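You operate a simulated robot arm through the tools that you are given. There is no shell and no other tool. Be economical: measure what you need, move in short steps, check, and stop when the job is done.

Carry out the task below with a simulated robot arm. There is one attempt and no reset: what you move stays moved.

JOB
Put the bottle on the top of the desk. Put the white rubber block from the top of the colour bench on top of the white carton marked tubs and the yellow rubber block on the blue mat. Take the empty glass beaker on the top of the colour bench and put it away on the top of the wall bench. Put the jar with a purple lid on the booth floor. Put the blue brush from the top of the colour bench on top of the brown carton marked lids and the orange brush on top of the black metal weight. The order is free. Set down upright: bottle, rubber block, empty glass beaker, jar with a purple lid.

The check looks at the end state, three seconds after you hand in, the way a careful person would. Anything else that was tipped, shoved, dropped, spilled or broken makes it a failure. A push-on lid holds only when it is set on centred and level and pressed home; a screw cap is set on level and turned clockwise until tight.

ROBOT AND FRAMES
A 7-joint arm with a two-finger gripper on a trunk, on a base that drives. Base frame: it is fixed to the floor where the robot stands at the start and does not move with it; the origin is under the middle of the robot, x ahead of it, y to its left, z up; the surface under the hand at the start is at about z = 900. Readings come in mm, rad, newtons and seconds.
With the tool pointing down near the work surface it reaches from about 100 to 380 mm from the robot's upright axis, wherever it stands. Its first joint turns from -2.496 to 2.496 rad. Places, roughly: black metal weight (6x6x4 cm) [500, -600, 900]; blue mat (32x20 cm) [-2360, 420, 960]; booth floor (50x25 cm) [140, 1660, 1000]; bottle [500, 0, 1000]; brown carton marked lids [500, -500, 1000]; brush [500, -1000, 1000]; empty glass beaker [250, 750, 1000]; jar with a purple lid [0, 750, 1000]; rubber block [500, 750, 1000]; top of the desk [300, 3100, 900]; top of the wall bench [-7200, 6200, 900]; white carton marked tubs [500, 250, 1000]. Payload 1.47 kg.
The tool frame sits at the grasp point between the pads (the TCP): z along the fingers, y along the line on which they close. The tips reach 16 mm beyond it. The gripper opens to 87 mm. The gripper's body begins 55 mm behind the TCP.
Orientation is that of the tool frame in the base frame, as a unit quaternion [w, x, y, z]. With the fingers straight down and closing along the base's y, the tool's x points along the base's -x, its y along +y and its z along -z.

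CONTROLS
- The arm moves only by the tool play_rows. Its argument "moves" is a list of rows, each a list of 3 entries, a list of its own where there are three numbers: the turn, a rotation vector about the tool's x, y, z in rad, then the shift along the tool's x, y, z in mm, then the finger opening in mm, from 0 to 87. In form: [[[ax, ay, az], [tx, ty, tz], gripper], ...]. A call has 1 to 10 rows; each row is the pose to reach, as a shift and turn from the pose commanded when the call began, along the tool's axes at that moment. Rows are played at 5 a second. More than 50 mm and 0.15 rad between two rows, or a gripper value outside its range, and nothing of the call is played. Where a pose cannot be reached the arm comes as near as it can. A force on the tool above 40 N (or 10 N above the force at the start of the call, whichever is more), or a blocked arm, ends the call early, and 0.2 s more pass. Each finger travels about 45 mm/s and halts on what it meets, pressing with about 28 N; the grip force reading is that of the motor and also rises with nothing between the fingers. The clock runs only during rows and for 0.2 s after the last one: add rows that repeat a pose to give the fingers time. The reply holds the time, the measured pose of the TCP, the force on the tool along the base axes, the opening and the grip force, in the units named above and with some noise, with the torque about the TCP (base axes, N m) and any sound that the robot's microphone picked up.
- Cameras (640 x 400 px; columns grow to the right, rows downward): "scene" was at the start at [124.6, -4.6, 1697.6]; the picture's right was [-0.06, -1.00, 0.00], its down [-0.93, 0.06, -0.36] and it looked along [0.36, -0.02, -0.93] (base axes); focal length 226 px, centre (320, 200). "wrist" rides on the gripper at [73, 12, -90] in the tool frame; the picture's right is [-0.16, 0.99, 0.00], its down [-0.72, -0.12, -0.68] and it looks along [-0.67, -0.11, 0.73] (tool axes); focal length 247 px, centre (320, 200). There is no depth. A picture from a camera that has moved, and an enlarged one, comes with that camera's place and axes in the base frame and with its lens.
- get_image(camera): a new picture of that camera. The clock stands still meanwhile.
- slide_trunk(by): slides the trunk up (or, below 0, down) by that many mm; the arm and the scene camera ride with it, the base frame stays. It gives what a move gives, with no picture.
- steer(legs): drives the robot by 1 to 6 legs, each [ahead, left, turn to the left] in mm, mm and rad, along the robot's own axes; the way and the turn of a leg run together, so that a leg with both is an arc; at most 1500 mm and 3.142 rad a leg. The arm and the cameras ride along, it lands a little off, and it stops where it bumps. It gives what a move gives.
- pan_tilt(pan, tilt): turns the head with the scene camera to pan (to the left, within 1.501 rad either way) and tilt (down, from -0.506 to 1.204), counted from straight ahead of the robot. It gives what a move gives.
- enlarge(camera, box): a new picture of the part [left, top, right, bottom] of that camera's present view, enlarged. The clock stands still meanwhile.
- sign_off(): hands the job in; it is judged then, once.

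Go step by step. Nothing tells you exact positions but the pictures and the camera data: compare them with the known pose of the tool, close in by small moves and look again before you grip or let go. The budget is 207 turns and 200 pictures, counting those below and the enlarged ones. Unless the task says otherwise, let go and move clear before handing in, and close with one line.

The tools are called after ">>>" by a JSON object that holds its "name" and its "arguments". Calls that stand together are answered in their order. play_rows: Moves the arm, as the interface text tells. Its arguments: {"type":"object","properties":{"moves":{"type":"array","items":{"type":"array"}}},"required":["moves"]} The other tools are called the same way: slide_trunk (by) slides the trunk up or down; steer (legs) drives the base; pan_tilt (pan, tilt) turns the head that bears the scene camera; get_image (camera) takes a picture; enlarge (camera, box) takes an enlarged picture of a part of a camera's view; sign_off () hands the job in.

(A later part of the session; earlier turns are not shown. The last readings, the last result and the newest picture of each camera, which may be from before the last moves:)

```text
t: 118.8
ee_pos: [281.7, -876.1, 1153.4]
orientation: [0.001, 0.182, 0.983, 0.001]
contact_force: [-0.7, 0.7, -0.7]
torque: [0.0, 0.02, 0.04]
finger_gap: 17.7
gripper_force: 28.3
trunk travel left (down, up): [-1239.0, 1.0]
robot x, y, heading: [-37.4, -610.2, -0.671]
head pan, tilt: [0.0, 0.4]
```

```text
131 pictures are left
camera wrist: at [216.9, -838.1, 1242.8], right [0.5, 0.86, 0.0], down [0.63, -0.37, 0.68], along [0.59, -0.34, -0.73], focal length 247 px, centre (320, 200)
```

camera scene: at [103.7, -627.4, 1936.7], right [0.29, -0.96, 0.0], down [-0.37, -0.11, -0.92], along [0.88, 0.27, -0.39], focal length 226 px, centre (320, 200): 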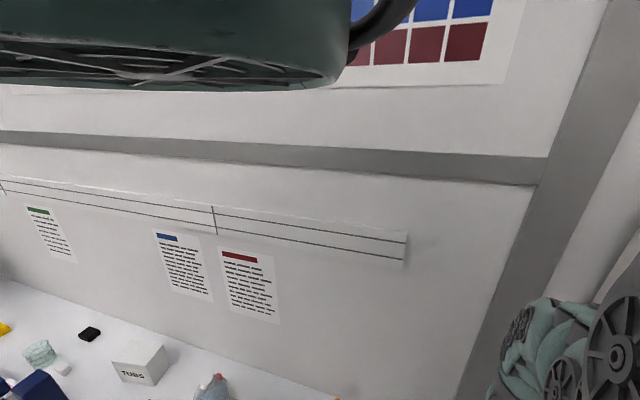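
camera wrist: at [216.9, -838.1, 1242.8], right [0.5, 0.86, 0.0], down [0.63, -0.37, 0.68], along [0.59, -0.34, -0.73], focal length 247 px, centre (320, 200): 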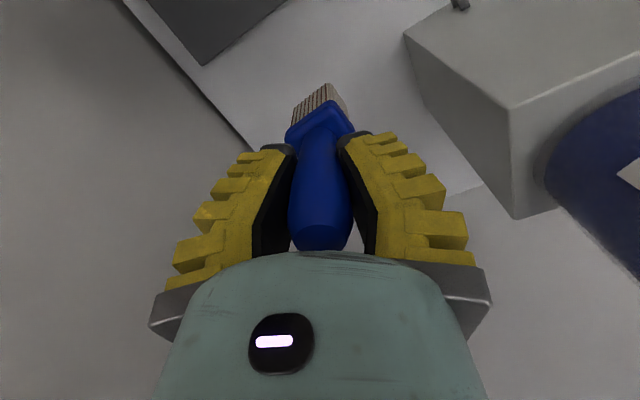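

Clear. Drive along +x 225 mm.

>>> {"name": "steer", "arguments": {"legs": [[176, 140, 0]]}}

>>> {"name": "get_image", "arguments": {"camera": "wrist"}}

```text
t: 120.5
ee_pos: [500.0, -880.2, 1154.8]
orientation: [0.002, 0.189, 0.982, 0.0]
contact_force: [-0.4, 0.1, -0.6]
torque: [-0.01, 0.0, 0.06]
finger_gap: 16.3
gripper_force: 27.9
trunk travel left (down, up): [-1239.0, 1.0]
robot x, y, heading: [179.6, -608.4, -0.678]
head pan, tilt: [0.0, 0.4]
stopped in leg 1: the robot was blocked; the commanded pose is now the measured one
```

```text
130 pictures are left
camera wrist: at [434.8, -841.9, 1242.8], right [0.51, 0.86, 0.0], down [0.63, -0.37, 0.68], along [0.59, -0.35, -0.73], focal length 247 px, centre (320, 200)
```

wrist: 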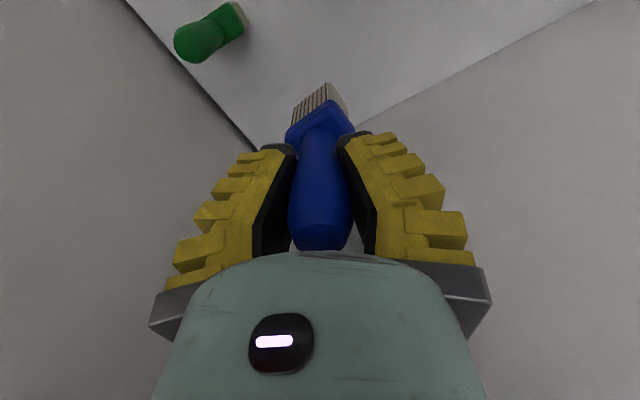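

At (180,-608). Turn the wrist so the camera keeps clear of the DYE bottle, then shift the base to +y.

>>> {"name": "play_rows", "arguments": {"moves": [[[0, 0, 0.14], [0, 0, -3], 10], [[0, 0, 0.28], [0, 0, -5], 10], [[0, 0, 0.42], [0, 0, -5], 10], [[0, 0, 0.56], [0, 0, -5], 10], [[0, 0, 0.65], [0, 0, -5], 10], [[0, 0, 0.65], [0, 0, -5], 10]]}}

>>> {"name": "steer", "arguments": {"legs": [[-50, 62, 0]]}}

>>> {"name": "get_image", "arguments": {"camera": "wrist"}}

```text
t: 121.9
ee_pos: [498.9, -881.0, 1159.0]
orientation: [0.0, 0.493, 0.87, 0.001]
contact_force: [0.7, 0.3, -0.4]
torque: [0.02, -0.04, -0.02]
finger_gap: 15.9
gripper_force: 28.4
trunk travel left (down, up): [-1239.0, 1.0]
robot x, y, heading: [182.0, -613.4, -0.675]
head pan, tilt: [0.0, 0.4]
```

```text
t: 123.0
ee_pos: [499.0, -799.1, 1159.7]
orientation: [0.0, 0.492, 0.871, 0.001]
contact_force: [-0.6, 0.9, -0.2]
torque: [0.02, 0.03, -0.01]
finger_gap: 16.0
gripper_force: 27.9
trunk travel left (down, up): [-1239.0, 1.0]
robot x, y, heading: [183.2, -528.9, -0.682]
head pan, tilt: [0.0, 0.4]
```

```text
129 pictures are left
camera wrist: at [469.8, -729.5, 1247.7], right [0.93, 0.38, 0.0], down [0.27, -0.68, 0.68], along [0.26, -0.63, -0.73], focal length 247 px, centre (320, 200)
```

wrist: 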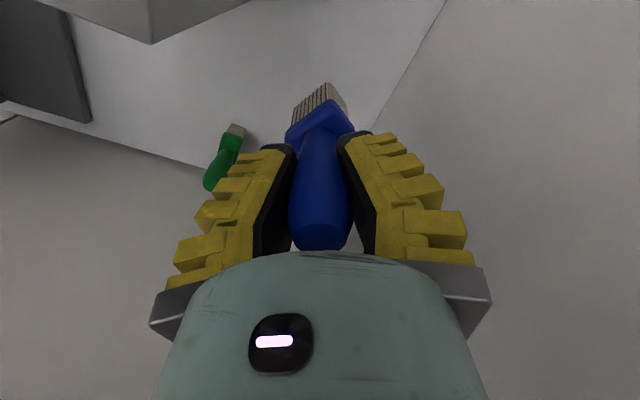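

Next I'll slide left along the wall side, pass in front of the orange brush with clearance, and turn toward the lids carton.

>>> {"name": "steer", "arguments": {"legs": [[-87, 108, 0], [-77, 2, 0], [-44, 54.5, 0]]}}

>>> {"name": "get_image", "arguments": {"camera": "wrist"}}

```text
t: 125.6
ee_pos: [437.8, -540.5, 1158.3]
orientation: [0.001, 0.49, 0.872, 0.001]
contact_force: [-0.5, -0.3, -0.3]
torque: [-0.01, 0.02, 0.0]
finger_gap: 14.5
gripper_force: 27.9
trunk travel left (down, up): [-1239.0, 1.0]
robot x, y, heading: [122.2, -268.7, -0.677]
head pan, tilt: [0.0, 0.4]
```

```text
128 pictures are left
camera wrist: at [409.0, -470.4, 1247.7], right [0.93, 0.38, 0.0], down [0.27, -0.68, 0.68], along [0.26, -0.63, -0.73], focal length 247 px, centre (320, 200)
```

wrist: 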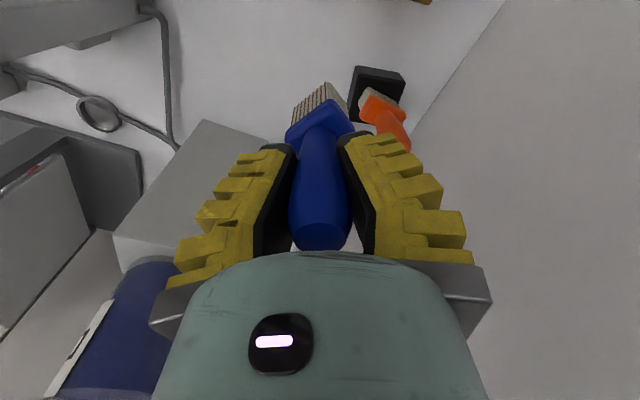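

Passed safely. Now turn the base left 0.33 rad toward the carton.

>>> {"name": "steer", "arguments": {"legs": [[0, 0, 0.33]]}}

>>> {"name": "get_image", "arguments": {"camera": "wrist"}}

```text
t: 127.0
ee_pos: [506.2, -427.2, 1158.8]
orientation: [0.001, 0.347, 0.938, 0.0]
contact_force: [1.0, -0.3, -0.6]
torque: [-0.02, 0.0, -0.01]
finger_gap: 14.2
gripper_force: 27.6
trunk travel left (down, up): [-1239.0, 1.0]
robot x, y, heading: [119.1, -272.8, -0.361]
head pan, tilt: [0.0, 0.4]
```

```text
127 pictures are left
camera wrist: at [457.1, -369.7, 1247.7], right [0.76, 0.65, 0.0], down [0.47, -0.56, 0.68], along [0.44, -0.52, -0.73], focal length 247 px, centre (320, 200)
```

wrist: 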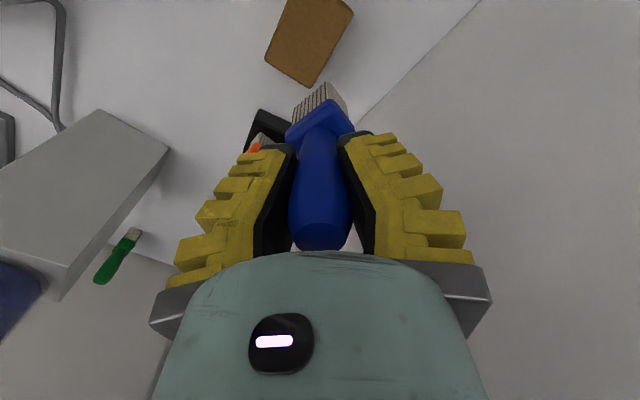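

Carton top centre ≈ (482,-416). Move over it and lower 60 mm.

>>> {"name": "play_rows", "arguments": {"moves": [[[0, 0, 0], [13, -4, 0], 10], [[0, 0, 0], [25.4, -7.3, 0], 10], [[0, 0, 0], [25.4, -7.3, 0], 10]]}}

>>> {"name": "slide_trunk", "arguments": {"by": -60}}

>>> {"name": "get_image", "arguments": {"camera": "wrist"}}

```text
t: 127.8
ee_pos: [482.8, -414.7, 1159.1]
orientation: [0.0, 0.346, 0.938, 0.001]
contact_force: [-0.3, -0.5, -1.1]
torque: [-0.02, 0.02, -0.02]
finger_gap: 14.1
gripper_force: 27.3
trunk travel left (down, up): [-1239.0, 1.0]
robot x, y, heading: [119.1, -269.8, -0.359]
head pan, tilt: [0.0, 0.4]
```

```text
t: 128.8
ee_pos: [482.6, -416.3, 1099.4]
orientation: [0.001, 0.346, 0.938, 0.0]
contact_force: [0.0, -1.0, -1.4]
torque: [0.01, 0.04, 0.0]
finger_gap: 14.0
gripper_force: 27.9
trunk travel left (down, up): [-1179.0, 61.0]
robot x, y, heading: [120.9, -273.1, -0.358]
head pan, tilt: [0.0, 0.4]
```

```text
126 pictures are left
camera wrist: at [433.5, -357.9, 1187.6], right [0.76, 0.65, 0.0], down [0.47, -0.56, 0.68], along [0.44, -0.52, -0.73], focal length 247 px, centre (320, 200)
```

wrist: 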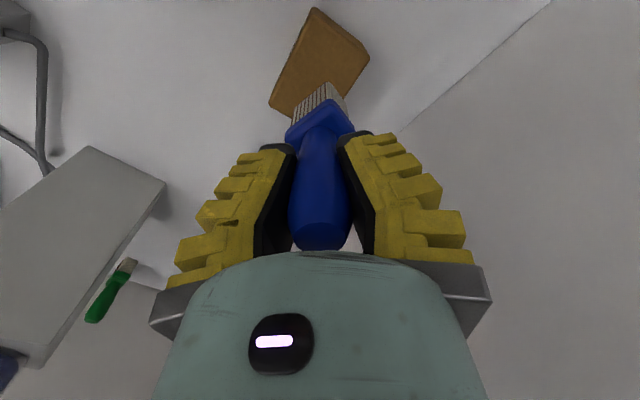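

Continue: small correction and lower 40 mm more.

>>> {"name": "play_rows", "arguments": {"moves": [[[0, 0, 0], [7, 0, 0], 10], [[0, 0, 0], [7, 0, 0], 10]]}}

>>> {"name": "slide_trunk", "arguments": {"by": -35}}

>>> {"name": "get_image", "arguments": {"camera": "wrist"}}

```text
t: 129.4
ee_pos: [476.9, -409.7, 1098.0]
orientation: [0.001, 0.347, 0.938, 0.0]
contact_force: [0.4, 0.7, -0.4]
torque: [0.02, 0.0, 0.01]
finger_gap: 13.4
gripper_force: 27.4
trunk travel left (down, up): [-1179.0, 61.0]
robot x, y, heading: [125.2, -269.7, -0.362]
head pan, tilt: [0.0, 0.4]
```

```text
t: 130.2
ee_pos: [476.9, -409.6, 1062.9]
orientation: [0.0, 0.346, 0.938, 0.001]
contact_force: [0.5, -0.8, -0.4]
torque: [-0.06, -0.01, 0.0]
finger_gap: 13.4
gripper_force: 28.3
trunk travel left (down, up): [-1144.0, 96.0]
robot x, y, heading: [121.8, -269.9, -0.36]
head pan, tilt: [0.0, 0.4]
```

```text
125 pictures are left
camera wrist: at [428.7, -353.2, 1152.0], right [0.76, 0.65, 0.0], down [0.47, -0.56, 0.68], along [0.44, -0.52, -0.73], focal length 247 px, centre (320, 200)
```

wrist: 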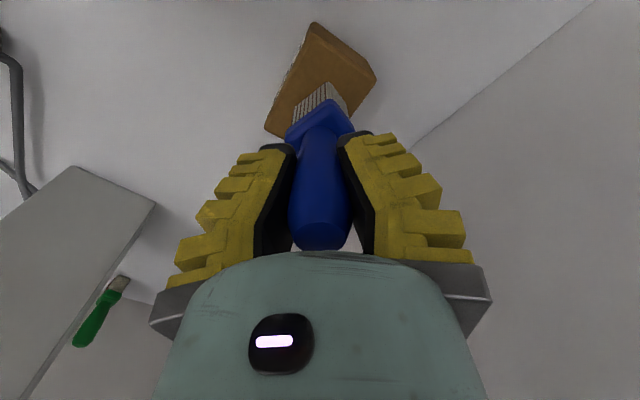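

Well aligned. Lower in small steps with force checks.

>>> {"name": "slide_trunk", "arguments": {"by": -10}}

>>> {"name": "slide_trunk", "arguments": {"by": -5}}

>>> {"name": "get_image", "arguments": {"camera": "wrist"}}

```text
t: 130.8
ee_pos: [477.7, -410.7, 1053.6]
orientation: [0.001, 0.347, 0.938, 0.001]
contact_force: [-0.5, 0.7, -0.2]
torque: [0.02, 0.0, -0.02]
finger_gap: 13.5
gripper_force: 27.6
trunk travel left (down, up): [-1134.0, 106.0]
robot x, y, heading: [118.6, -271.4, -0.362]
head pan, tilt: [0.0, 0.4]
```

```text
t: 131.3
ee_pos: [477.5, -410.8, 1048.9]
orientation: [0.002, 0.347, 0.938, 0.0]
contact_force: [-0.6, 0.6, -0.6]
torque: [-0.02, -0.01, -0.01]
finger_gap: 13.3
gripper_force: 27.8
trunk travel left (down, up): [-1129.0, 111.0]
robot x, y, heading: [122.6, -275.1, -0.357]
head pan, tilt: [0.0, 0.4]
```

```text
124 pictures are left
camera wrist: at [428.7, -353.3, 1137.0], right [0.76, 0.65, 0.0], down [0.47, -0.56, 0.68], along [0.44, -0.52, -0.73], focal length 247 px, centre (320, 200)
```

wrist: 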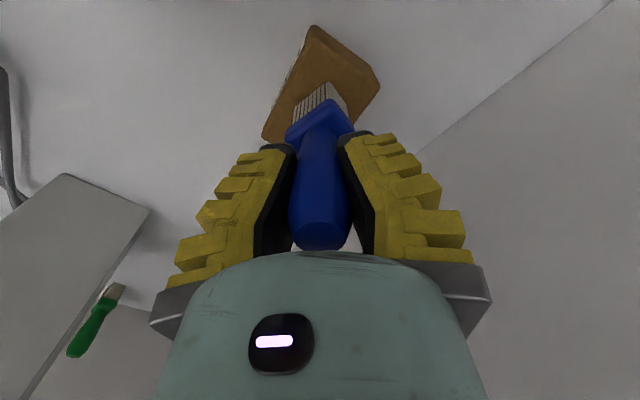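

Still free; go on in small steps.

>>> {"name": "slide_trunk", "arguments": {"by": -6}}

>>> {"name": "slide_trunk", "arguments": {"by": -4}}

>>> {"name": "slide_trunk", "arguments": {"by": -4}}

>>> {"name": "get_image", "arguments": {"camera": "wrist"}}

```text
t: 131.8
ee_pos: [477.3, -409.5, 1042.0]
orientation: [0.0, 0.347, 0.938, 0.0]
contact_force: [-1.8, 0.7, 14.1]
torque: [0.03, 0.06, -0.01]
finger_gap: 15.1
gripper_force: 28.4
trunk travel left (down, up): [-1123.0, 117.0]
robot x, y, heading: [119.2, -268.9, -0.36]
head pan, tilt: [0.0, 0.4]
```

```text
t: 132.4
ee_pos: [477.3, -410.9, 1038.9]
orientation: [0.001, 0.346, 0.938, 0.0]
contact_force: [-1.0, 1.3, 15.6]
torque: [0.01, 0.03, -0.02]
finger_gap: 18.5
gripper_force: 28.5
trunk travel left (down, up): [-1119.0, 121.0]
robot x, y, heading: [122.5, -272.5, -0.362]
head pan, tilt: [0.0, 0.4]
```

```text
t: 132.9
ee_pos: [478.1, -410.5, 1035.0]
orientation: [0.001, 0.347, 0.938, 0.001]
contact_force: [-2.3, 0.6, 15.8]
torque: [-0.05, 0.0, -0.04]
finger_gap: 20.6
gripper_force: 28.1
trunk travel left (down, up): [-1115.0, 125.0]
robot x, y, heading: [122.8, -268.1, -0.364]
head pan, tilt: [0.0, 0.4]
```

```text
123 pictures are left
camera wrist: at [429.5, -353.6, 1123.2], right [0.76, 0.65, 0.0], down [0.47, -0.56, 0.68], along [0.44, -0.52, -0.73], focal length 247 px, centre (320, 200)
```

wrist: 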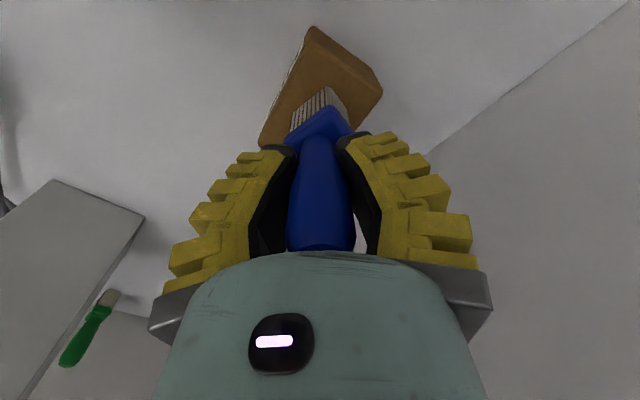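

It is resting on the carton with the handle slid a little in the grip. Open gently and check.

>>> {"name": "play_rows", "arguments": {"moves": [[[0, 0, 0], [0, 0, 0], 24], [[0, 0, 0], [0, 0, 0], 30], [[0, 0, 0], [0, 0, 0], 42], [[0, 0, 0], [0, 0, 0], 56], [[0, 0, 0], [0, 0, 0], 65], [[0, 0, 0], [0, 0, 0], 65]]}}

>>> {"name": "get_image", "arguments": {"camera": "wrist"}}

>>> {"name": "slide_trunk", "arguments": {"by": 124}}

>>> {"name": "get_image", "arguments": {"camera": "wrist"}}

```text
t: 134.3
ee_pos: [477.5, -409.6, 1034.9]
orientation: [0.001, 0.347, 0.938, 0.001]
contact_force: [0.8, 0.1, -0.4]
torque: [0.0, -0.03, 0.01]
finger_gap: 69.2
gripper_force: 2.4
trunk travel left (down, up): [-1115.0, 125.0]
robot x, y, heading: [120.0, -273.3, -0.359]
head pan, tilt: [0.0, 0.4]
```

```text
122 pictures are left
camera wrist: at [428.7, -353.3, 1123.0], right [0.76, 0.65, 0.0], down [0.47, -0.56, 0.68], along [0.44, -0.52, -0.73], focal length 247 px, centre (320, 200)
```

wrist: 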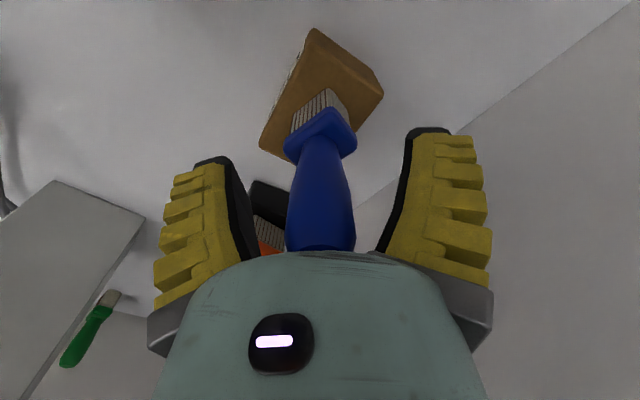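

```text
t: 135.8
ee_pos: [477.2, -410.5, 1158.2]
orientation: [0.001, 0.347, 0.938, 0.0]
contact_force: [0.3, 0.4, 0.7]
torque: [-0.02, -0.02, -0.03]
finger_gap: 69.4
gripper_force: 3.0
trunk travel left (down, up): [-1239.0, 1.0]
robot x, y, heading: [119.5, -270.7, -0.357]
head pan, tilt: [0.0, 0.4]
```

```text
121 pictures are left
camera wrist: at [428.6, -353.3, 1247.0], right [0.76, 0.65, 0.0], down [0.47, -0.56, 0.68], along [0.44, -0.52, -0.73], focal length 247 px, centre (320, 200)
```

wrist: 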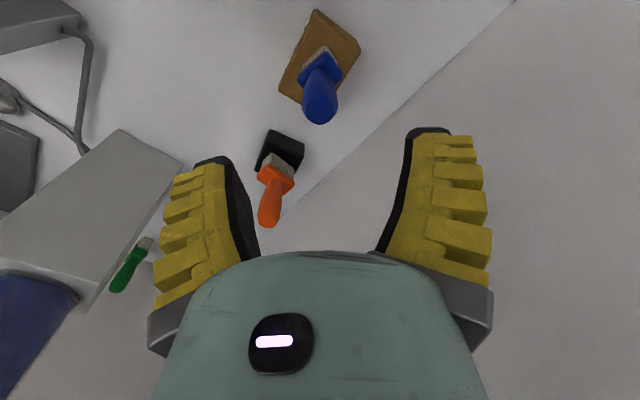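

Both brushes stand on their targets. Now back out of the bench, straighten the heading, and look for the bottle.

>>> {"name": "steer", "arguments": {"legs": [[-468, -174, 0], [0, 0, 0.357], [0, 150, 0]]}}

>>> {"name": "get_image", "arguments": {"camera": "wrist"}}

>>> {"name": "get_image", "arguments": {"camera": "scene"}}

```text
t: 140.9
ee_pos: [1.3, -130.0, 1158.7]
orientation: [0.001, 0.173, 0.985, 0.0]
contact_force: [-0.4, -0.1, -0.3]
torque: [0.0, 0.01, -0.02]
finger_gap: 69.4
gripper_force: 2.7
trunk travel left (down, up): [-1239.0, 1.0]
robot x, y, heading: [-382.4, -126.9, -0.002]
head pan, tilt: [0.0, 0.4]
```

```text
120 pictures are left
camera wrist: at [-64.7, -93.2, 1247.0], right [0.48, 0.87, 0.0], down [0.64, -0.36, 0.68], along [0.6, -0.33, -0.73], focal length 247 px, centre (320, 200)
```

wrist: 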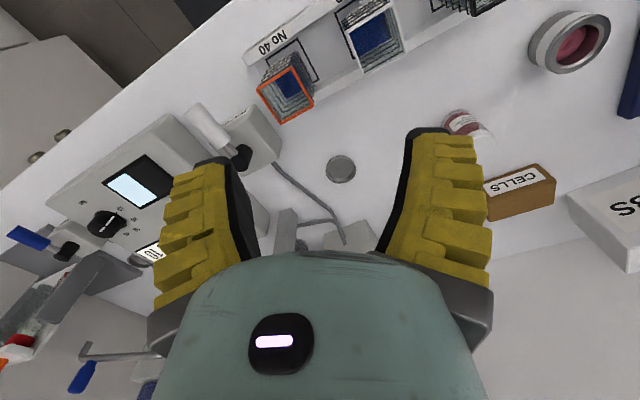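

```text
119 pictures are left
camera scene: at [-262.4, -49.9, 1936.5], right [0.83, -0.56, 0.0], down [-0.22, -0.32, -0.92], along [0.52, 0.76, -0.39], focal length 226 px, centre (320, 200)
```

scene: 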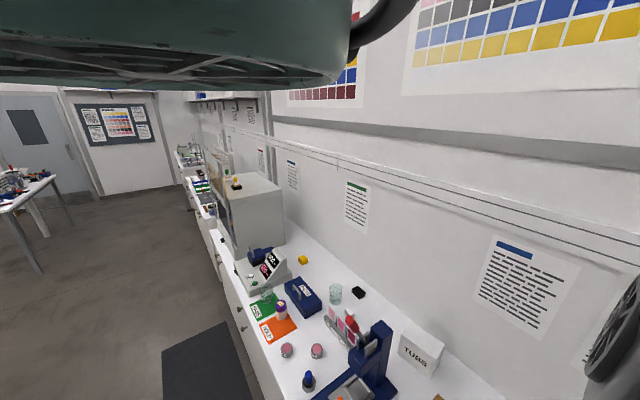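

I'll straighten the wrist yaw, shift left, and go ahead so the hand nears the bottle.

>>> {"name": "play_rows", "arguments": {"moves": [[[0, 0, -0.12], [0, 0, 0], 87], [[0, 0, -0.24], [0, 0, 0], 87], [[0, 0, -0.35], [0, 0, 0], 87], [[0, 0, -0.35], [0, 0, 0], 87]]}}

>>> {"name": "steer", "arguments": {"legs": [[0, 85, 0], [330, 0, 0]]}}

>>> {"name": "get_image", "arguments": {"camera": "wrist"}}

```text
t: 141.9
ee_pos: [1.7, -129.7, 1157.6]
orientation: [0.001, -0.002, 1.0, 0.001]
contact_force: [-0.3, 0.1, -0.7]
torque: [-0.02, 0.05, 0.0]
finger_gap: 87.1
gripper_force: 0.0
trunk travel left (down, up): [-1239.0, 1.0]
robot x, y, heading: [-383.9, -124.9, -0.003]
head pan, tilt: [0.0, 0.4]
```

```text
t: 144.7
ee_pos: [321.4, -36.4, 1157.4]
orientation: [0.001, -0.008, 1.0, 0.001]
contact_force: [-0.4, 0.9, 0.3]
torque: [0.0, 0.01, 0.02]
finger_gap: 86.9
gripper_force: 0.1
trunk travel left (down, up): [-1239.0, 1.0]
robot x, y, heading: [-65.0, -37.2, 0.012]
head pan, tilt: [0.0, 0.4]
```

```text
118 pictures are left
camera wrist: at [247.7, -25.4, 1246.9], right [0.14, 0.99, 0.0], down [0.72, -0.11, 0.68], along [0.67, -0.1, -0.73], focal length 247 px, centre (320, 200)
```

wrist: 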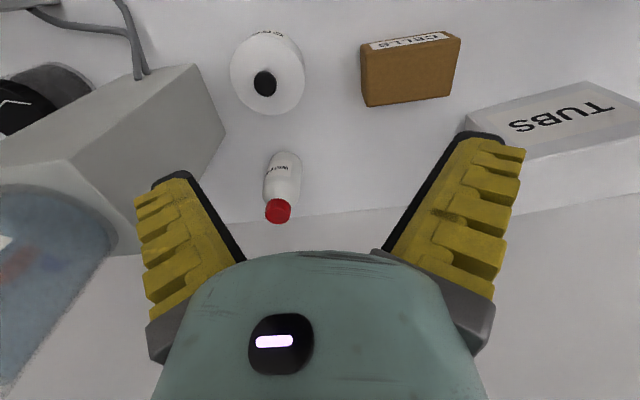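

Bottle: base centre ≈ (480,-118), cap top ≈ z 1007, ~55 mm wide. Drive so the hand is above it, then look.

>>> {"name": "steer", "arguments": {"legs": [[159, -84, -0.012]]}}

>>> {"name": "slide_trunk", "arguments": {"by": -70}}

>>> {"name": "get_image", "arguments": {"camera": "wrist"}}

```text
t: 146.2
ee_pos: [479.7, -123.0, 1158.1]
orientation: [0.001, -0.001, 1.0, 0.0]
contact_force: [0.4, 0.4, 0.8]
torque: [0.02, 0.01, 0.02]
finger_gap: 87.1
gripper_force: 0.0
trunk travel left (down, up): [-1239.0, 1.0]
robot x, y, heading: [94.2, -119.6, 0.006]
head pan, tilt: [0.0, 0.4]
```

```text
t: 147.3
ee_pos: [480.8, -124.0, 1087.3]
orientation: [0.0, -0.002, 1.0, 0.001]
contact_force: [-0.8, 0.2, 0.4]
torque: [0.01, -0.04, 0.01]
finger_gap: 86.9
gripper_force: 0.0
trunk travel left (down, up): [-1169.0, 71.0]
robot x, y, heading: [91.6, -118.2, 0.004]
head pan, tilt: [0.0, 0.4]
```

```text
117 pictures are left
camera wrist: at [406.4, -111.9, 1177.0], right [0.15, 0.99, 0.0], down [0.72, -0.11, 0.68], along [0.67, -0.1, -0.73], focal length 247 px, centre (320, 200)
```

wrist: 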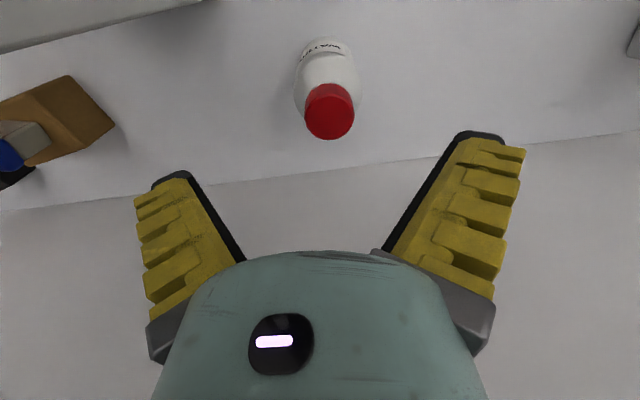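

Bottle axis ≈ (480,-116). Shift 8 mm and lower in two stages.

>>> {"name": "play_rows", "arguments": {"moves": [[[0, 0, 0], [0, 8, 0], 87], [[0, 0, 0], [0, 8, 0], 87]]}}

>>> {"name": "slide_trunk", "arguments": {"by": -65}}

>>> {"name": "get_image", "arguments": {"camera": "wrist"}}

```text
t: 147.9
ee_pos: [480.8, -114.3, 1088.5]
orientation: [0.002, -0.001, 1.0, 0.001]
contact_force: [-0.7, -0.1, 0.0]
torque: [-0.01, 0.01, 0.01]
finger_gap: 87.2
gripper_force: 0.1
trunk travel left (down, up): [-1169.0, 71.0]
robot x, y, heading: [97.7, -124.0, 0.001]
head pan, tilt: [0.0, 0.4]
```

```text
t: 148.9
ee_pos: [480.8, -115.4, 1022.7]
orientation: [0.001, -0.003, 1.0, 0.001]
contact_force: [0.6, -0.7, -0.3]
torque: [-0.01, -0.02, 0.0]
finger_gap: 86.9
gripper_force: 0.1
trunk travel left (down, up): [-1104.0, 136.0]
robot x, y, heading: [95.9, -118.3, 0.008]
head pan, tilt: [0.0, 0.4]
```

```text
116 pictures are left
camera wrist: at [406.2, -103.8, 1111.8], right [0.15, 0.99, 0.0], down [0.72, -0.11, 0.68], along [0.67, -0.1, -0.73], focal length 247 px, centre (320, 200)
```

wrist: 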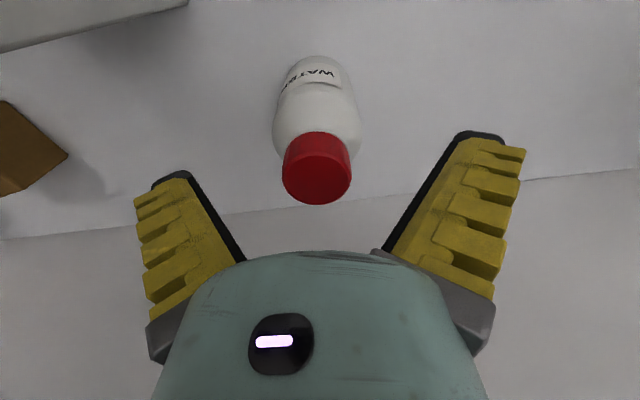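

Good alignment. Lower to grasp height (≈965) and close on the body.

>>> {"name": "play_rows", "arguments": {"moves": [[[0, 0, 0], [0, -1.5, 0], 87], [[0, 0, 0], [0, -1.5, 0], 87]]}}

>>> {"name": "slide_trunk", "arguments": {"by": -57}}

>>> {"name": "play_rows", "arguments": {"moves": [[[0, 0, 0], [0, 0, 0], 70], [[0, 0, 0], [0, 0, 0], 50], [[0, 0, 0], [0, 0, 0], 35], [[0, 0, 0], [0, 0, 0], 30], [[0, 0, 0], [0, 0, 0], 30]]}}

>>> {"name": "get_image", "arguments": {"camera": "wrist"}}

```text
t: 149.5
ee_pos: [480.9, -117.1, 1022.9]
orientation: [0.002, -0.004, 1.0, 0.001]
contact_force: [0.5, 0.4, 0.4]
torque: [-0.03, 0.02, 0.02]
finger_gap: 87.1
gripper_force: 0.1
trunk travel left (down, up): [-1104.0, 136.0]
robot x, y, heading: [94.3, -117.6, -0.005]
head pan, tilt: [0.0, 0.4]
```

```text
t: 150.5
ee_pos: [482.1, -116.7, 966.7]
orientation: [0.001, -0.001, 1.0, 0.001]
contact_force: [0.1, -0.3, 2.8]
torque: [-0.03, -0.03, -0.03]
finger_gap: 86.8
gripper_force: 0.0
trunk travel left (down, up): [-1047.0, 193.0]
robot x, y, heading: [97.1, -119.4, 0.001]
head pan, tilt: [0.0, 0.4]
```

```text
t: 151.7
ee_pos: [480.4, -118.2, 967.1]
orientation: [0.001, -0.001, 1.0, 0.001]
contact_force: [-2.8, 0.7, 19.4]
torque: [-0.12, -0.01, 0.03]
finger_gap: 52.7
gripper_force: 27.9
trunk travel left (down, up): [-1047.0, 193.0]
robot x, y, heading: [95.3, -119.4, 0.003]
head pan, tilt: [0.0, 0.4]
```

```text
115 pictures are left
camera wrist: at [406.9, -105.4, 1055.3], right [0.15, 0.99, 0.0], down [0.72, -0.11, 0.68], along [0.67, -0.1, -0.73], focal length 247 px, centre (320, 200)
```

wrist: 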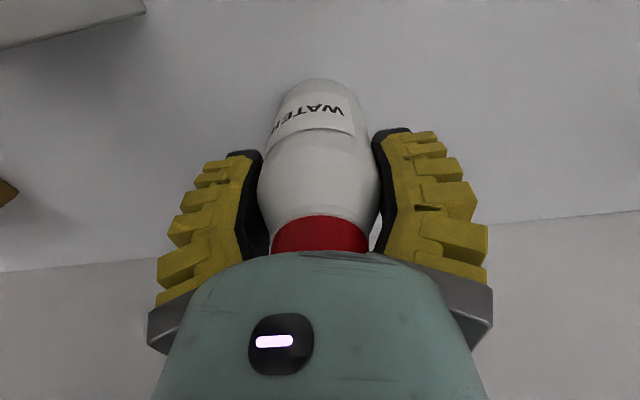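

Gripped at 52.7 mm, near the shoulder. Test-lift slightly and check it holds.

>>> {"name": "slide_trunk", "arguments": {"by": 25}}

>>> {"name": "get_image", "arguments": {"camera": "wrist"}}

```text
t: 152.4
ee_pos: [480.1, -118.0, 991.0]
orientation: [0.001, -0.002, 1.0, 0.0]
contact_force: [-1.5, 1.2, 12.2]
torque: [-0.02, 0.09, 0.02]
finger_gap: 44.7
gripper_force: 21.6
trunk travel left (down, up): [-1072.0, 168.0]
robot x, y, heading: [99.0, -122.4, 0.0]
head pan, tilt: [0.0, 0.4]
```

```text
114 pictures are left
camera wrist: at [406.6, -105.5, 1080.4], right [0.15, 0.99, 0.0], down [0.72, -0.11, 0.68], along [0.67, -0.1, -0.73], focal length 247 px, centre (320, 200)
```

wrist: 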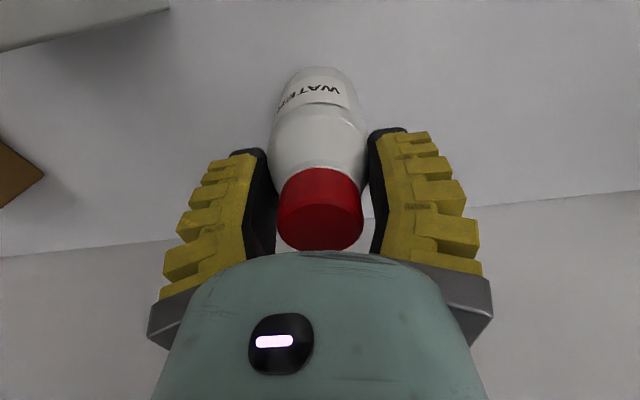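

It slides off the sloped shoulder (the bottle stayed standing). I'll open, raise and grip the cap's straight sides instead.

>>> {"name": "play_rows", "arguments": {"moves": [[[0, 0, 0], [0, 0, 0], 55], [[0, 0, 0], [0, 0, 0], 70], [[0, 0, 0], [0, 0, 0], 70]]}}

>>> {"name": "slide_trunk", "arguments": {"by": 19}}

>>> {"name": "get_image", "arguments": {"camera": "wrist"}}

```text
t: 153.2
ee_pos: [479.1, -117.9, 991.7]
orientation: [0.001, -0.002, 1.0, 0.001]
contact_force: [-0.3, -0.7, 0.7]
torque: [-0.01, 0.01, -0.05]
finger_gap: 73.5
gripper_force: 2.4
trunk travel left (down, up): [-1072.0, 168.0]
robot x, y, heading: [97.1, -118.5, 0.003]
head pan, tilt: [0.0, 0.4]
```

```text
t: 153.9
ee_pos: [479.6, -117.4, 1009.7]
orientation: [0.001, -0.001, 1.0, 0.001]
contact_force: [-0.1, -0.5, 0.9]
torque: [0.01, 0.0, -0.01]
finger_gap: 73.6
gripper_force: 2.4
trunk travel left (down, up): [-1091.0, 149.0]
robot x, y, heading: [93.6, -119.6, 0.002]
head pan, tilt: [0.0, 0.4]
```

```text
113 pictures are left
camera wrist: at [406.1, -105.6, 1098.8], right [0.15, 0.99, 0.0], down [0.72, -0.11, 0.68], along [0.67, -0.1, -0.73], focal length 247 px, centre (320, 200)
```

wrist: 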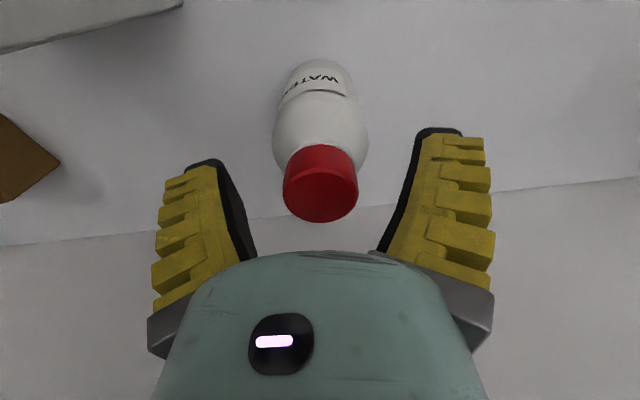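

The bottle stands fine. Close on the cap.

>>> {"name": "play_rows", "arguments": {"moves": [[[0, 0, 0], [0, 0, 0], 55], [[0, 0, 0], [0, 0, 0], 40], [[0, 0, 0], [0, 0, 0], 28], [[0, 0, 0], [0, 0, 0], 24], [[0, 0, 0], [0, 0, 0], 24], [[0, 0, 0], [0, 0, 0], 24]]}}

>>> {"name": "slide_trunk", "arguments": {"by": 20}}

>>> {"name": "get_image", "arguments": {"camera": "wrist"}}

```text
t: 155.3
ee_pos: [480.2, -118.6, 1010.5]
orientation: [0.0, -0.002, 1.0, 0.001]
contact_force: [-3.2, 0.6, 14.9]
torque: [0.01, 0.22, -0.02]
finger_gap: 29.7
gripper_force: 27.8
trunk travel left (down, up): [-1091.0, 149.0]
robot x, y, heading: [96.8, -119.9, 0.005]
head pan, tilt: [0.0, 0.4]
```

```text
t: 155.9
ee_pos: [480.8, -117.0, 1031.1]
orientation: [0.001, -0.003, 1.0, 0.001]
contact_force: [-1.1, 0.5, 7.9]
torque: [-0.01, 0.16, -0.02]
finger_gap: 30.1
gripper_force: 14.3
trunk travel left (down, up): [-1111.0, 129.0]
robot x, y, heading: [92.5, -118.8, 0.002]
head pan, tilt: [0.0, 0.4]
```

```text
112 pictures are left
camera wrist: at [406.5, -105.5, 1119.1], right [0.15, 0.99, 0.0], down [0.72, -0.11, 0.68], along [0.67, -0.1, -0.73], focal length 247 px, centre (320, 200)
```

wrist: 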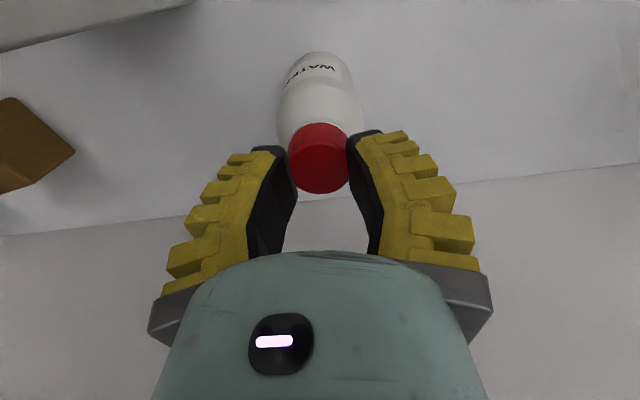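

It slipped up along the cap. Let me look closely at the cap and finger shape.

>>> {"name": "enlarge", "arguments": {"camera": "wrist", "box": [220, 30, 420, 230]}}

>>> {"name": "slide_trunk", "arguments": {"by": 4}}

```text
2.00 times, centred on (320, 130) of wrist
camera zoom: at [406.5, -105.5, 1119.1], right [0.15, 0.99, 0.0], down [0.72, -0.11, 0.68], along [0.67, -0.1, -0.73], focal length 494 px, centre (320, 340)
```

zoom: 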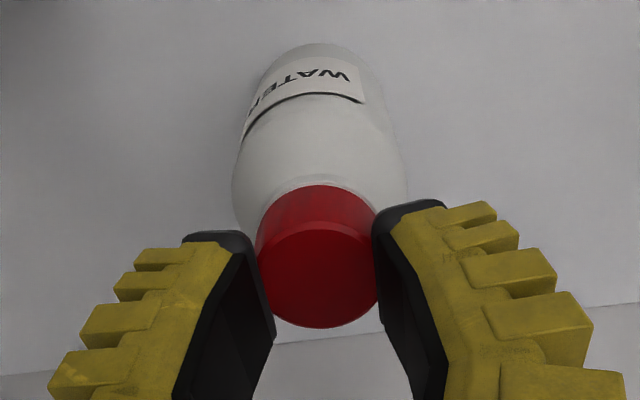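

```text
t: 156.5
ee_pos: [479.8, -117.3, 1034.0]
orientation: [0.0, -0.002, 1.0, 0.0]
contact_force: [-0.4, 0.2, -0.6]
torque: [0.03, 0.0, -0.02]
finger_gap: 30.7
gripper_force: 4.5
trunk travel left (down, up): [-1115.0, 125.0]
robot x, y, heading: [96.1, -118.7, -0.002]
head pan, tilt: [0.0, 0.4]
```

The finger setpoint was too close to the cap's width, so the grip was weak. Retry with full closing command: open, lower, close to 0.

>>> {"name": "play_rows", "arguments": {"moves": [[[0, 0, 0], [0, 0, 0], 50], [[0, 0, 0], [0, 0, 0], 60], [[0, 0, 0], [0, 0, 0], 60]]}}

>>> {"name": "slide_trunk", "arguments": {"by": -26}}

>>> {"name": "play_rows", "arguments": {"moves": [[[0, 0, 0], [0, 0, 0], 40], [[0, 0, 0], [0, 0, 0], 20], [[0, 0, 0], [0, 0, 0], 0], [[0, 0, 0], [0, 0, 0], 0], [[0, 0, 0], [0, 0, 0], 0], [[0, 0, 0], [0, 0, 0], 0]]}}

>>> {"name": "slide_trunk", "arguments": {"by": 20}}

>>> {"name": "get_image", "arguments": {"camera": "wrist"}}

```text
t: 157.3
ee_pos: [480.4, -117.9, 1035.0]
orientation: [0.001, -0.002, 1.0, 0.002]
contact_force: [0.0, 0.7, -0.2]
torque: [0.02, 0.04, -0.01]
finger_gap: 64.6
gripper_force: 3.2
trunk travel left (down, up): [-1115.0, 125.0]
robot x, y, heading: [97.8, -120.0, 0.0]
head pan, tilt: [0.0, 0.4]
```

```text
t: 158.0
ee_pos: [481.1, -117.1, 1008.9]
orientation: [0.001, -0.001, 1.0, 0.001]
contact_force: [0.4, -0.1, -0.1]
torque: [0.01, -0.03, -0.01]
finger_gap: 64.4
gripper_force: 3.0
trunk travel left (down, up): [-1089.0, 151.0]
robot x, y, heading: [96.6, -118.2, 0.006]
head pan, tilt: [0.0, 0.4]
```

```text
t: 159.4
ee_pos: [479.4, -119.5, 1009.3]
orientation: [0.0, -0.001, 1.0, 0.001]
contact_force: [-2.7, 0.4, 16.7]
torque: [-0.03, 0.27, 0.0]
finger_gap: 31.4
gripper_force: 27.8
trunk travel left (down, up): [-1089.0, 151.0]
robot x, y, heading: [100.3, -117.5, -0.0]
head pan, tilt: [0.0, 0.4]
```

```text
t: 160.1
ee_pos: [480.2, -116.8, 1028.0]
orientation: [0.001, -0.001, 1.0, 0.0]
contact_force: [-0.2, -0.6, -1.1]
torque: [0.04, -0.01, 0.03]
finger_gap: 21.3
gripper_force: 27.7
trunk travel left (down, up): [-1109.0, 131.0]
robot x, y, heading: [95.4, -123.2, 0.002]
head pan, tilt: [0.0, 0.4]
```

```text
110 pictures are left
camera wrist: at [406.1, -105.5, 1116.7], right [0.15, 0.99, 0.0], down [0.72, -0.11, 0.68], along [0.67, -0.1, -0.73], focal length 247 px, centre (320, 200)
```

wrist: 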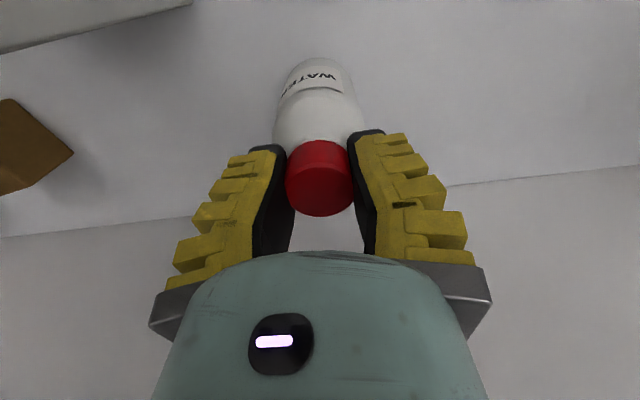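

Now it looks lifted. Raise more and check for further slip.

>>> {"name": "slide_trunk", "arguments": {"by": 60}}

>>> {"name": "get_image", "arguments": {"camera": "wrist"}}

```text
t: 161.1
ee_pos: [479.4, -117.1, 1087.8]
orientation: [0.001, -0.002, 1.0, 0.0]
contact_force: [0.3, -0.3, -1.5]
torque: [-0.01, 0.02, 0.0]
finger_gap: 21.0
gripper_force: 27.9
trunk travel left (down, up): [-1169.0, 71.0]
robot x, y, heading: [98.1, -117.4, 0.006]
head pan, tilt: [0.0, 0.4]
```

```text
109 pictures are left
camera wrist: at [406.0, -105.5, 1176.7], right [0.15, 0.99, 0.0], down [0.72, -0.11, 0.68], along [0.67, -0.1, -0.73], focal length 247 px, centre (320, 200)
```

wrist: 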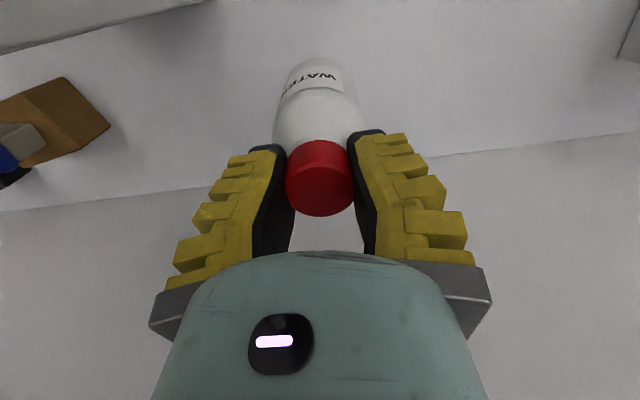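

The bottle hangs securely. Raise fully, back out the way I came, and drive along the aisle toward the desk.

>>> {"name": "slide_trunk", "arguments": {"by": 70}}

>>> {"name": "steer", "arguments": {"legs": [[-159, 84, 0], [-620, 0, 0], [0, 1500, 0], [0, 1400, 0]]}}

>>> {"name": "get_image", "arguments": {"camera": "scene"}}

>>> {"name": "get_image", "arguments": {"camera": "wrist"}}

```text
t: 162.1
ee_pos: [480.3, -117.5, 1157.3]
orientation: [0.001, -0.002, 1.0, 0.001]
contact_force: [0.2, 0.6, -1.9]
torque: [-0.03, -0.01, 0.0]
finger_gap: 21.0
gripper_force: 27.3
trunk travel left (down, up): [-1239.0, 1.0]
robot x, y, heading: [98.8, -124.3, 0.004]
head pan, tilt: [0.0, 0.4]
```

```text
t: 180.2
ee_pos: [-358.3, 2865.3, 1158.0]
orientation: [0.001, -0.006, 1.0, 0.0]
contact_force: [-0.6, -0.4, -2.1]
torque: [0.01, -0.01, 0.01]
finger_gap: 21.4
gripper_force: 27.5
trunk travel left (down, up): [-1239.0, 1.0]
robot x, y, heading: [-739.4, 2858.7, 0.013]
head pan, tilt: [0.0, 0.4]
```

```text
108 pictures are left
camera scene: at [-622.9, 2936.3, 1936.4], right [0.83, -0.56, 0.0], down [-0.22, -0.32, -0.92], along [0.51, 0.77, -0.39], focal length 226 px, centre (320, 200)
```

scene: 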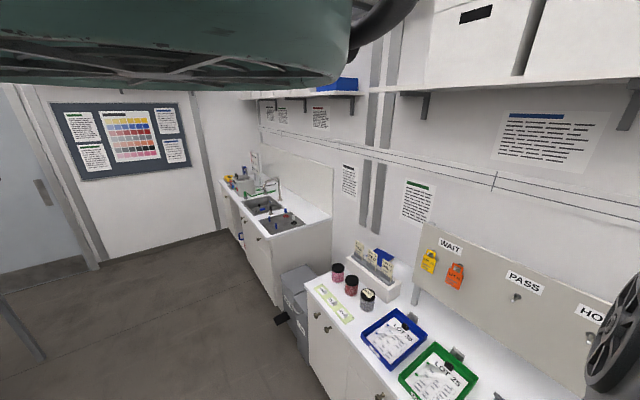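

```text
107 pictures are left
camera wrist: at [-432.8, 2876.5, 1246.8], right [0.15, 0.99, 0.0], down [0.72, -0.11, 0.68], along [0.67, -0.1, -0.73], focal length 247 px, centre (320, 200)
```

wrist: 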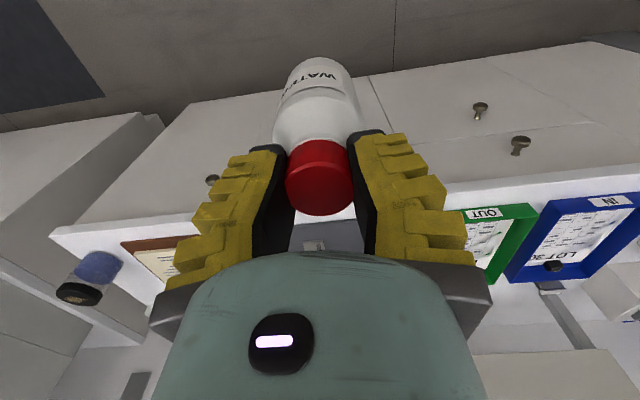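

The desk is at hand with trays, vials and a board. Enlarge to find a free spot.

>>> {"name": "enlarge", "arguments": {"camera": "scene", "box": [300, 230, 572, 400]}}

```text
2.35 times, centred on (436, 315) of scene
camera zoom: at [-622.9, 2936.3, 1936.4], right [0.83, -0.56, 0.0], down [-0.22, -0.32, -0.92], along [0.51, 0.77, -0.39], focal length 532 px, centre (47, -71)
```

zoom: 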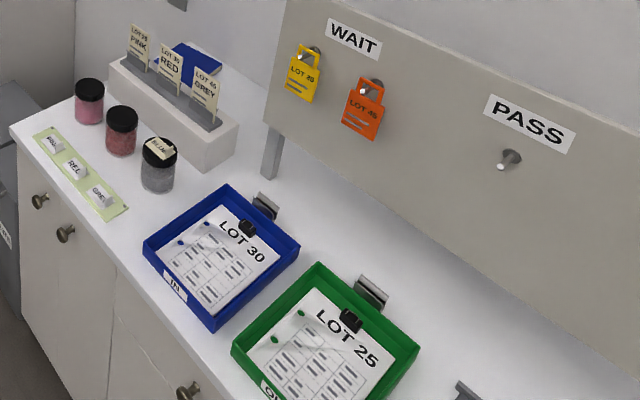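

A free area lies behind the trays near (320,3265), in front of the board. Lower a bit and drive toward it, stopping short to look.

>>> {"name": "steer", "arguments": {"legs": [[0, 405, -0.013], [500, 0, 0]]}}

>>> {"name": "get_image", "arguments": {"camera": "wrist"}}

>>> {"name": "get_image", "arguments": {"camera": "scene"}}

```text
t: 185.4
ee_pos: [143.8, 3291.7, 1158.3]
orientation: [0.001, -0.01, 1.0, 0.0]
contact_force: [-0.1, 0.3, -1.7]
torque: [0.01, 0.01, 0.01]
finger_gap: 21.4
gripper_force: 27.7
trunk travel left (down, up): [-1239.0, 1.0]
robot x, y, heading: [-242.8, 3283.9, 0.018]
head pan, tilt: [0.0, 0.4]
```

```text
105 pictures are left
camera wrist: at [69.2, 3303.7, 1246.8], right [0.14, 0.99, 0.0], down [0.73, -0.1, 0.68], along [0.67, -0.09, -0.73], focal length 247 px, centre (320, 200)
```

wrist: 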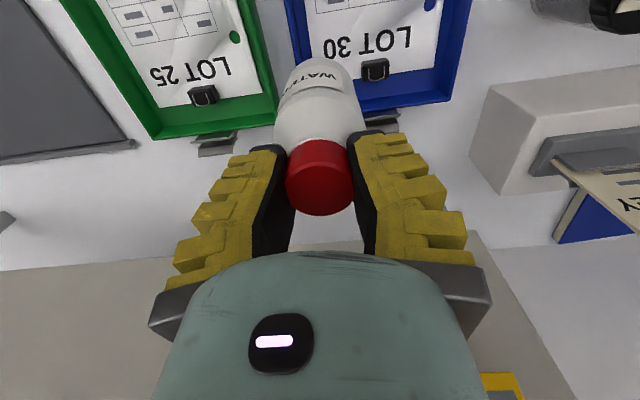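

```text
104 pictures are left
camera scene: at [-121.3, 3362.2, 1936.5], right [0.84, -0.55, 0.0], down [-0.21, -0.33, -0.92], along [0.51, 0.77, -0.39], focal length 226 px, centre (320, 200)
```

scene: 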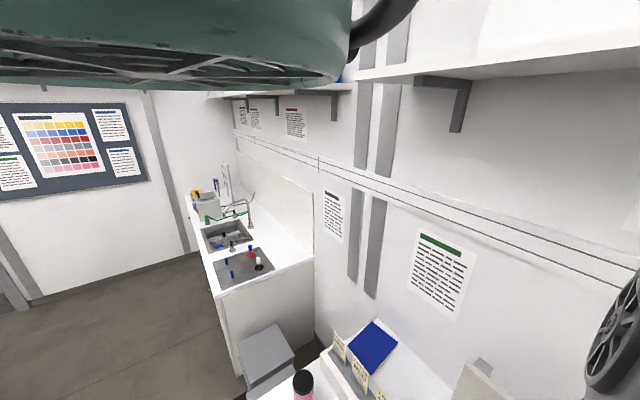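

The free area behind the trays is confirmed. Lower the trunk somewhat (also to keep under the shelf) and go ahead 180 mm.

>>> {"name": "slide_trunk", "arguments": {"by": -70}}

>>> {"name": "steer", "arguments": {"legs": [[180, 0, -0.018]]}}

>>> {"name": "get_image", "arguments": {"camera": "wrist"}}

```text
t: 186.5
ee_pos: [142.7, 3292.0, 1087.7]
orientation: [0.0, -0.009, 1.0, 0.001]
contact_force: [0.4, 1.0, -2.1]
torque: [0.02, 0.02, -0.01]
finger_gap: 21.4
gripper_force: 27.9
trunk travel left (down, up): [-1169.0, 71.0]
robot x, y, heading: [-239.9, 3285.5, 0.024]
head pan, tilt: [0.0, 0.4]
```

```text
t: 188.0
ee_pos: [237.1, 3294.2, 1079.6]
orientation: [-0.037, -0.006, 0.999, 0.004]
contact_force: [0.4, 0.1, -1.5]
torque: [-0.05, -0.01, -0.02]
finger_gap: 21.5
gripper_force: 27.6
trunk travel left (down, up): [-1169.0, 71.0]
robot x, y, heading: [-101.8, 3287.1, 0.007]
head pan, tilt: [0.0, 0.4]
stopped in leg 1: the robot was blocked; the commanded pose is now the measured one
```

```text
103 pictures are left
camera wrist: at [169.8, 3305.2, 1175.0], right [0.14, 0.99, 0.0], down [0.77, -0.11, 0.62], along [0.62, -0.09, -0.78], focal length 247 px, centre (320, 200)
```

wrist: 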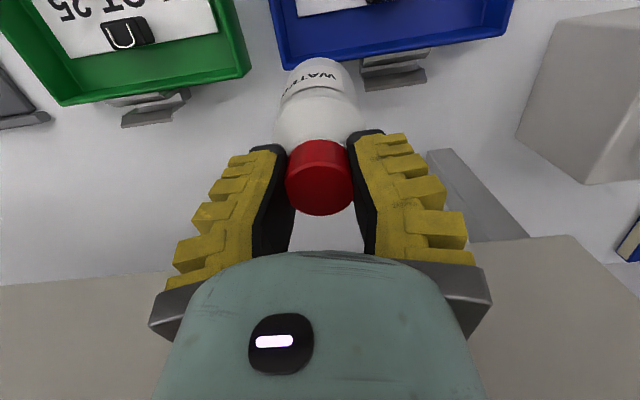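

Something on the arm (probably the wrist bulge) met the tag board. Back off at once, lift, and level the tool.

>>> {"name": "steer", "arguments": {"legs": [[-130, 0, 0]]}}

>>> {"name": "slide_trunk", "arguments": {"by": 70}}

>>> {"name": "play_rows", "arguments": {"moves": [[[0.004, -0.037, 0], [-15, 0, 0], 0], [[0.008, -0.074, 0], [-30, 0, -2], 0], [[0.008, -0.074, 0], [-44, 0, -5], 0], [[0.008, -0.074, 0], [-44, 0, -5], 0]]}}

>>> {"name": "get_image", "arguments": {"camera": "scene"}}

>>> {"name": "get_image", "arguments": {"camera": "wrist"}}

```text
t: 189.3
ee_pos: [111.3, 3290.5, 1083.8]
orientation: [-0.036, -0.005, 0.999, 0.003]
contact_force: [-0.3, 0.6, -1.8]
torque: [0.02, 0.01, -0.01]
finger_gap: 21.4
gripper_force: 28.0
trunk travel left (down, up): [-1169.0, 71.0]
robot x, y, heading: [-231.5, 3288.9, -0.0]
head pan, tilt: [0.0, 0.4]
```

```text
t: 190.3
ee_pos: [110.3, 3291.0, 1153.3]
orientation: [-0.035, -0.005, 0.999, 0.003]
contact_force: [-0.8, 0.7, -1.2]
torque: [0.02, -0.01, -0.01]
finger_gap: 21.3
gripper_force: 28.1
trunk travel left (down, up): [-1239.0, 1.0]
robot x, y, heading: [-232.3, 3288.7, -0.0]
head pan, tilt: [0.0, 0.4]
```

```text
t: 191.3
ee_pos: [155.7, 3291.4, 1157.8]
orientation: [0.002, -0.006, 1.0, -0.001]
contact_force: [-0.9, -0.3, -1.8]
torque: [0.05, -0.01, -0.01]
finger_gap: 21.4
gripper_force: 28.6
trunk travel left (down, up): [-1239.0, 1.0]
robot x, y, heading: [-231.6, 3286.5, -0.002]
head pan, tilt: [0.0, 0.4]
```

```text
102 pictures are left
camera scene: at [-110.1, 3362.3, 1936.5], right [0.83, -0.56, 0.0], down [-0.22, -0.32, -0.92], along [0.52, 0.76, -0.39], focal length 226 px, centre (320, 200)
```

scene: 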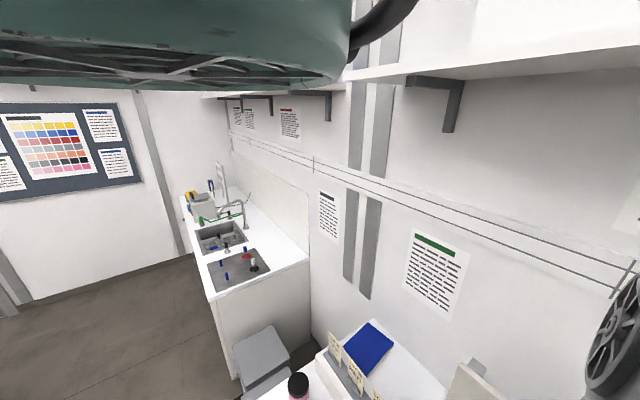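

```text
101 pictures are left
camera wrist: at [81.6, 3303.5, 1245.1], right [0.15, 0.99, 0.0], down [0.72, -0.11, 0.68], along [0.68, -0.1, -0.73], focal length 247 px, centre (320, 200)
```

wrist: 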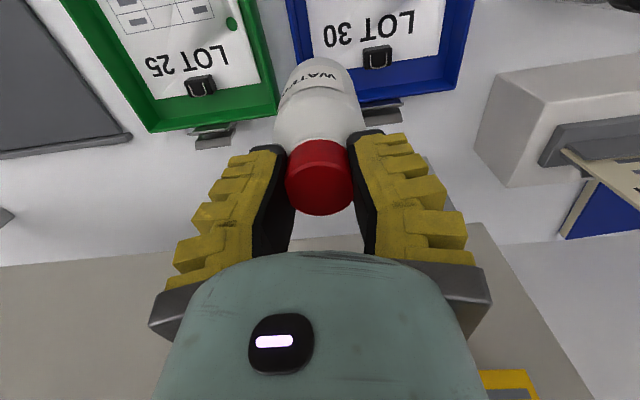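

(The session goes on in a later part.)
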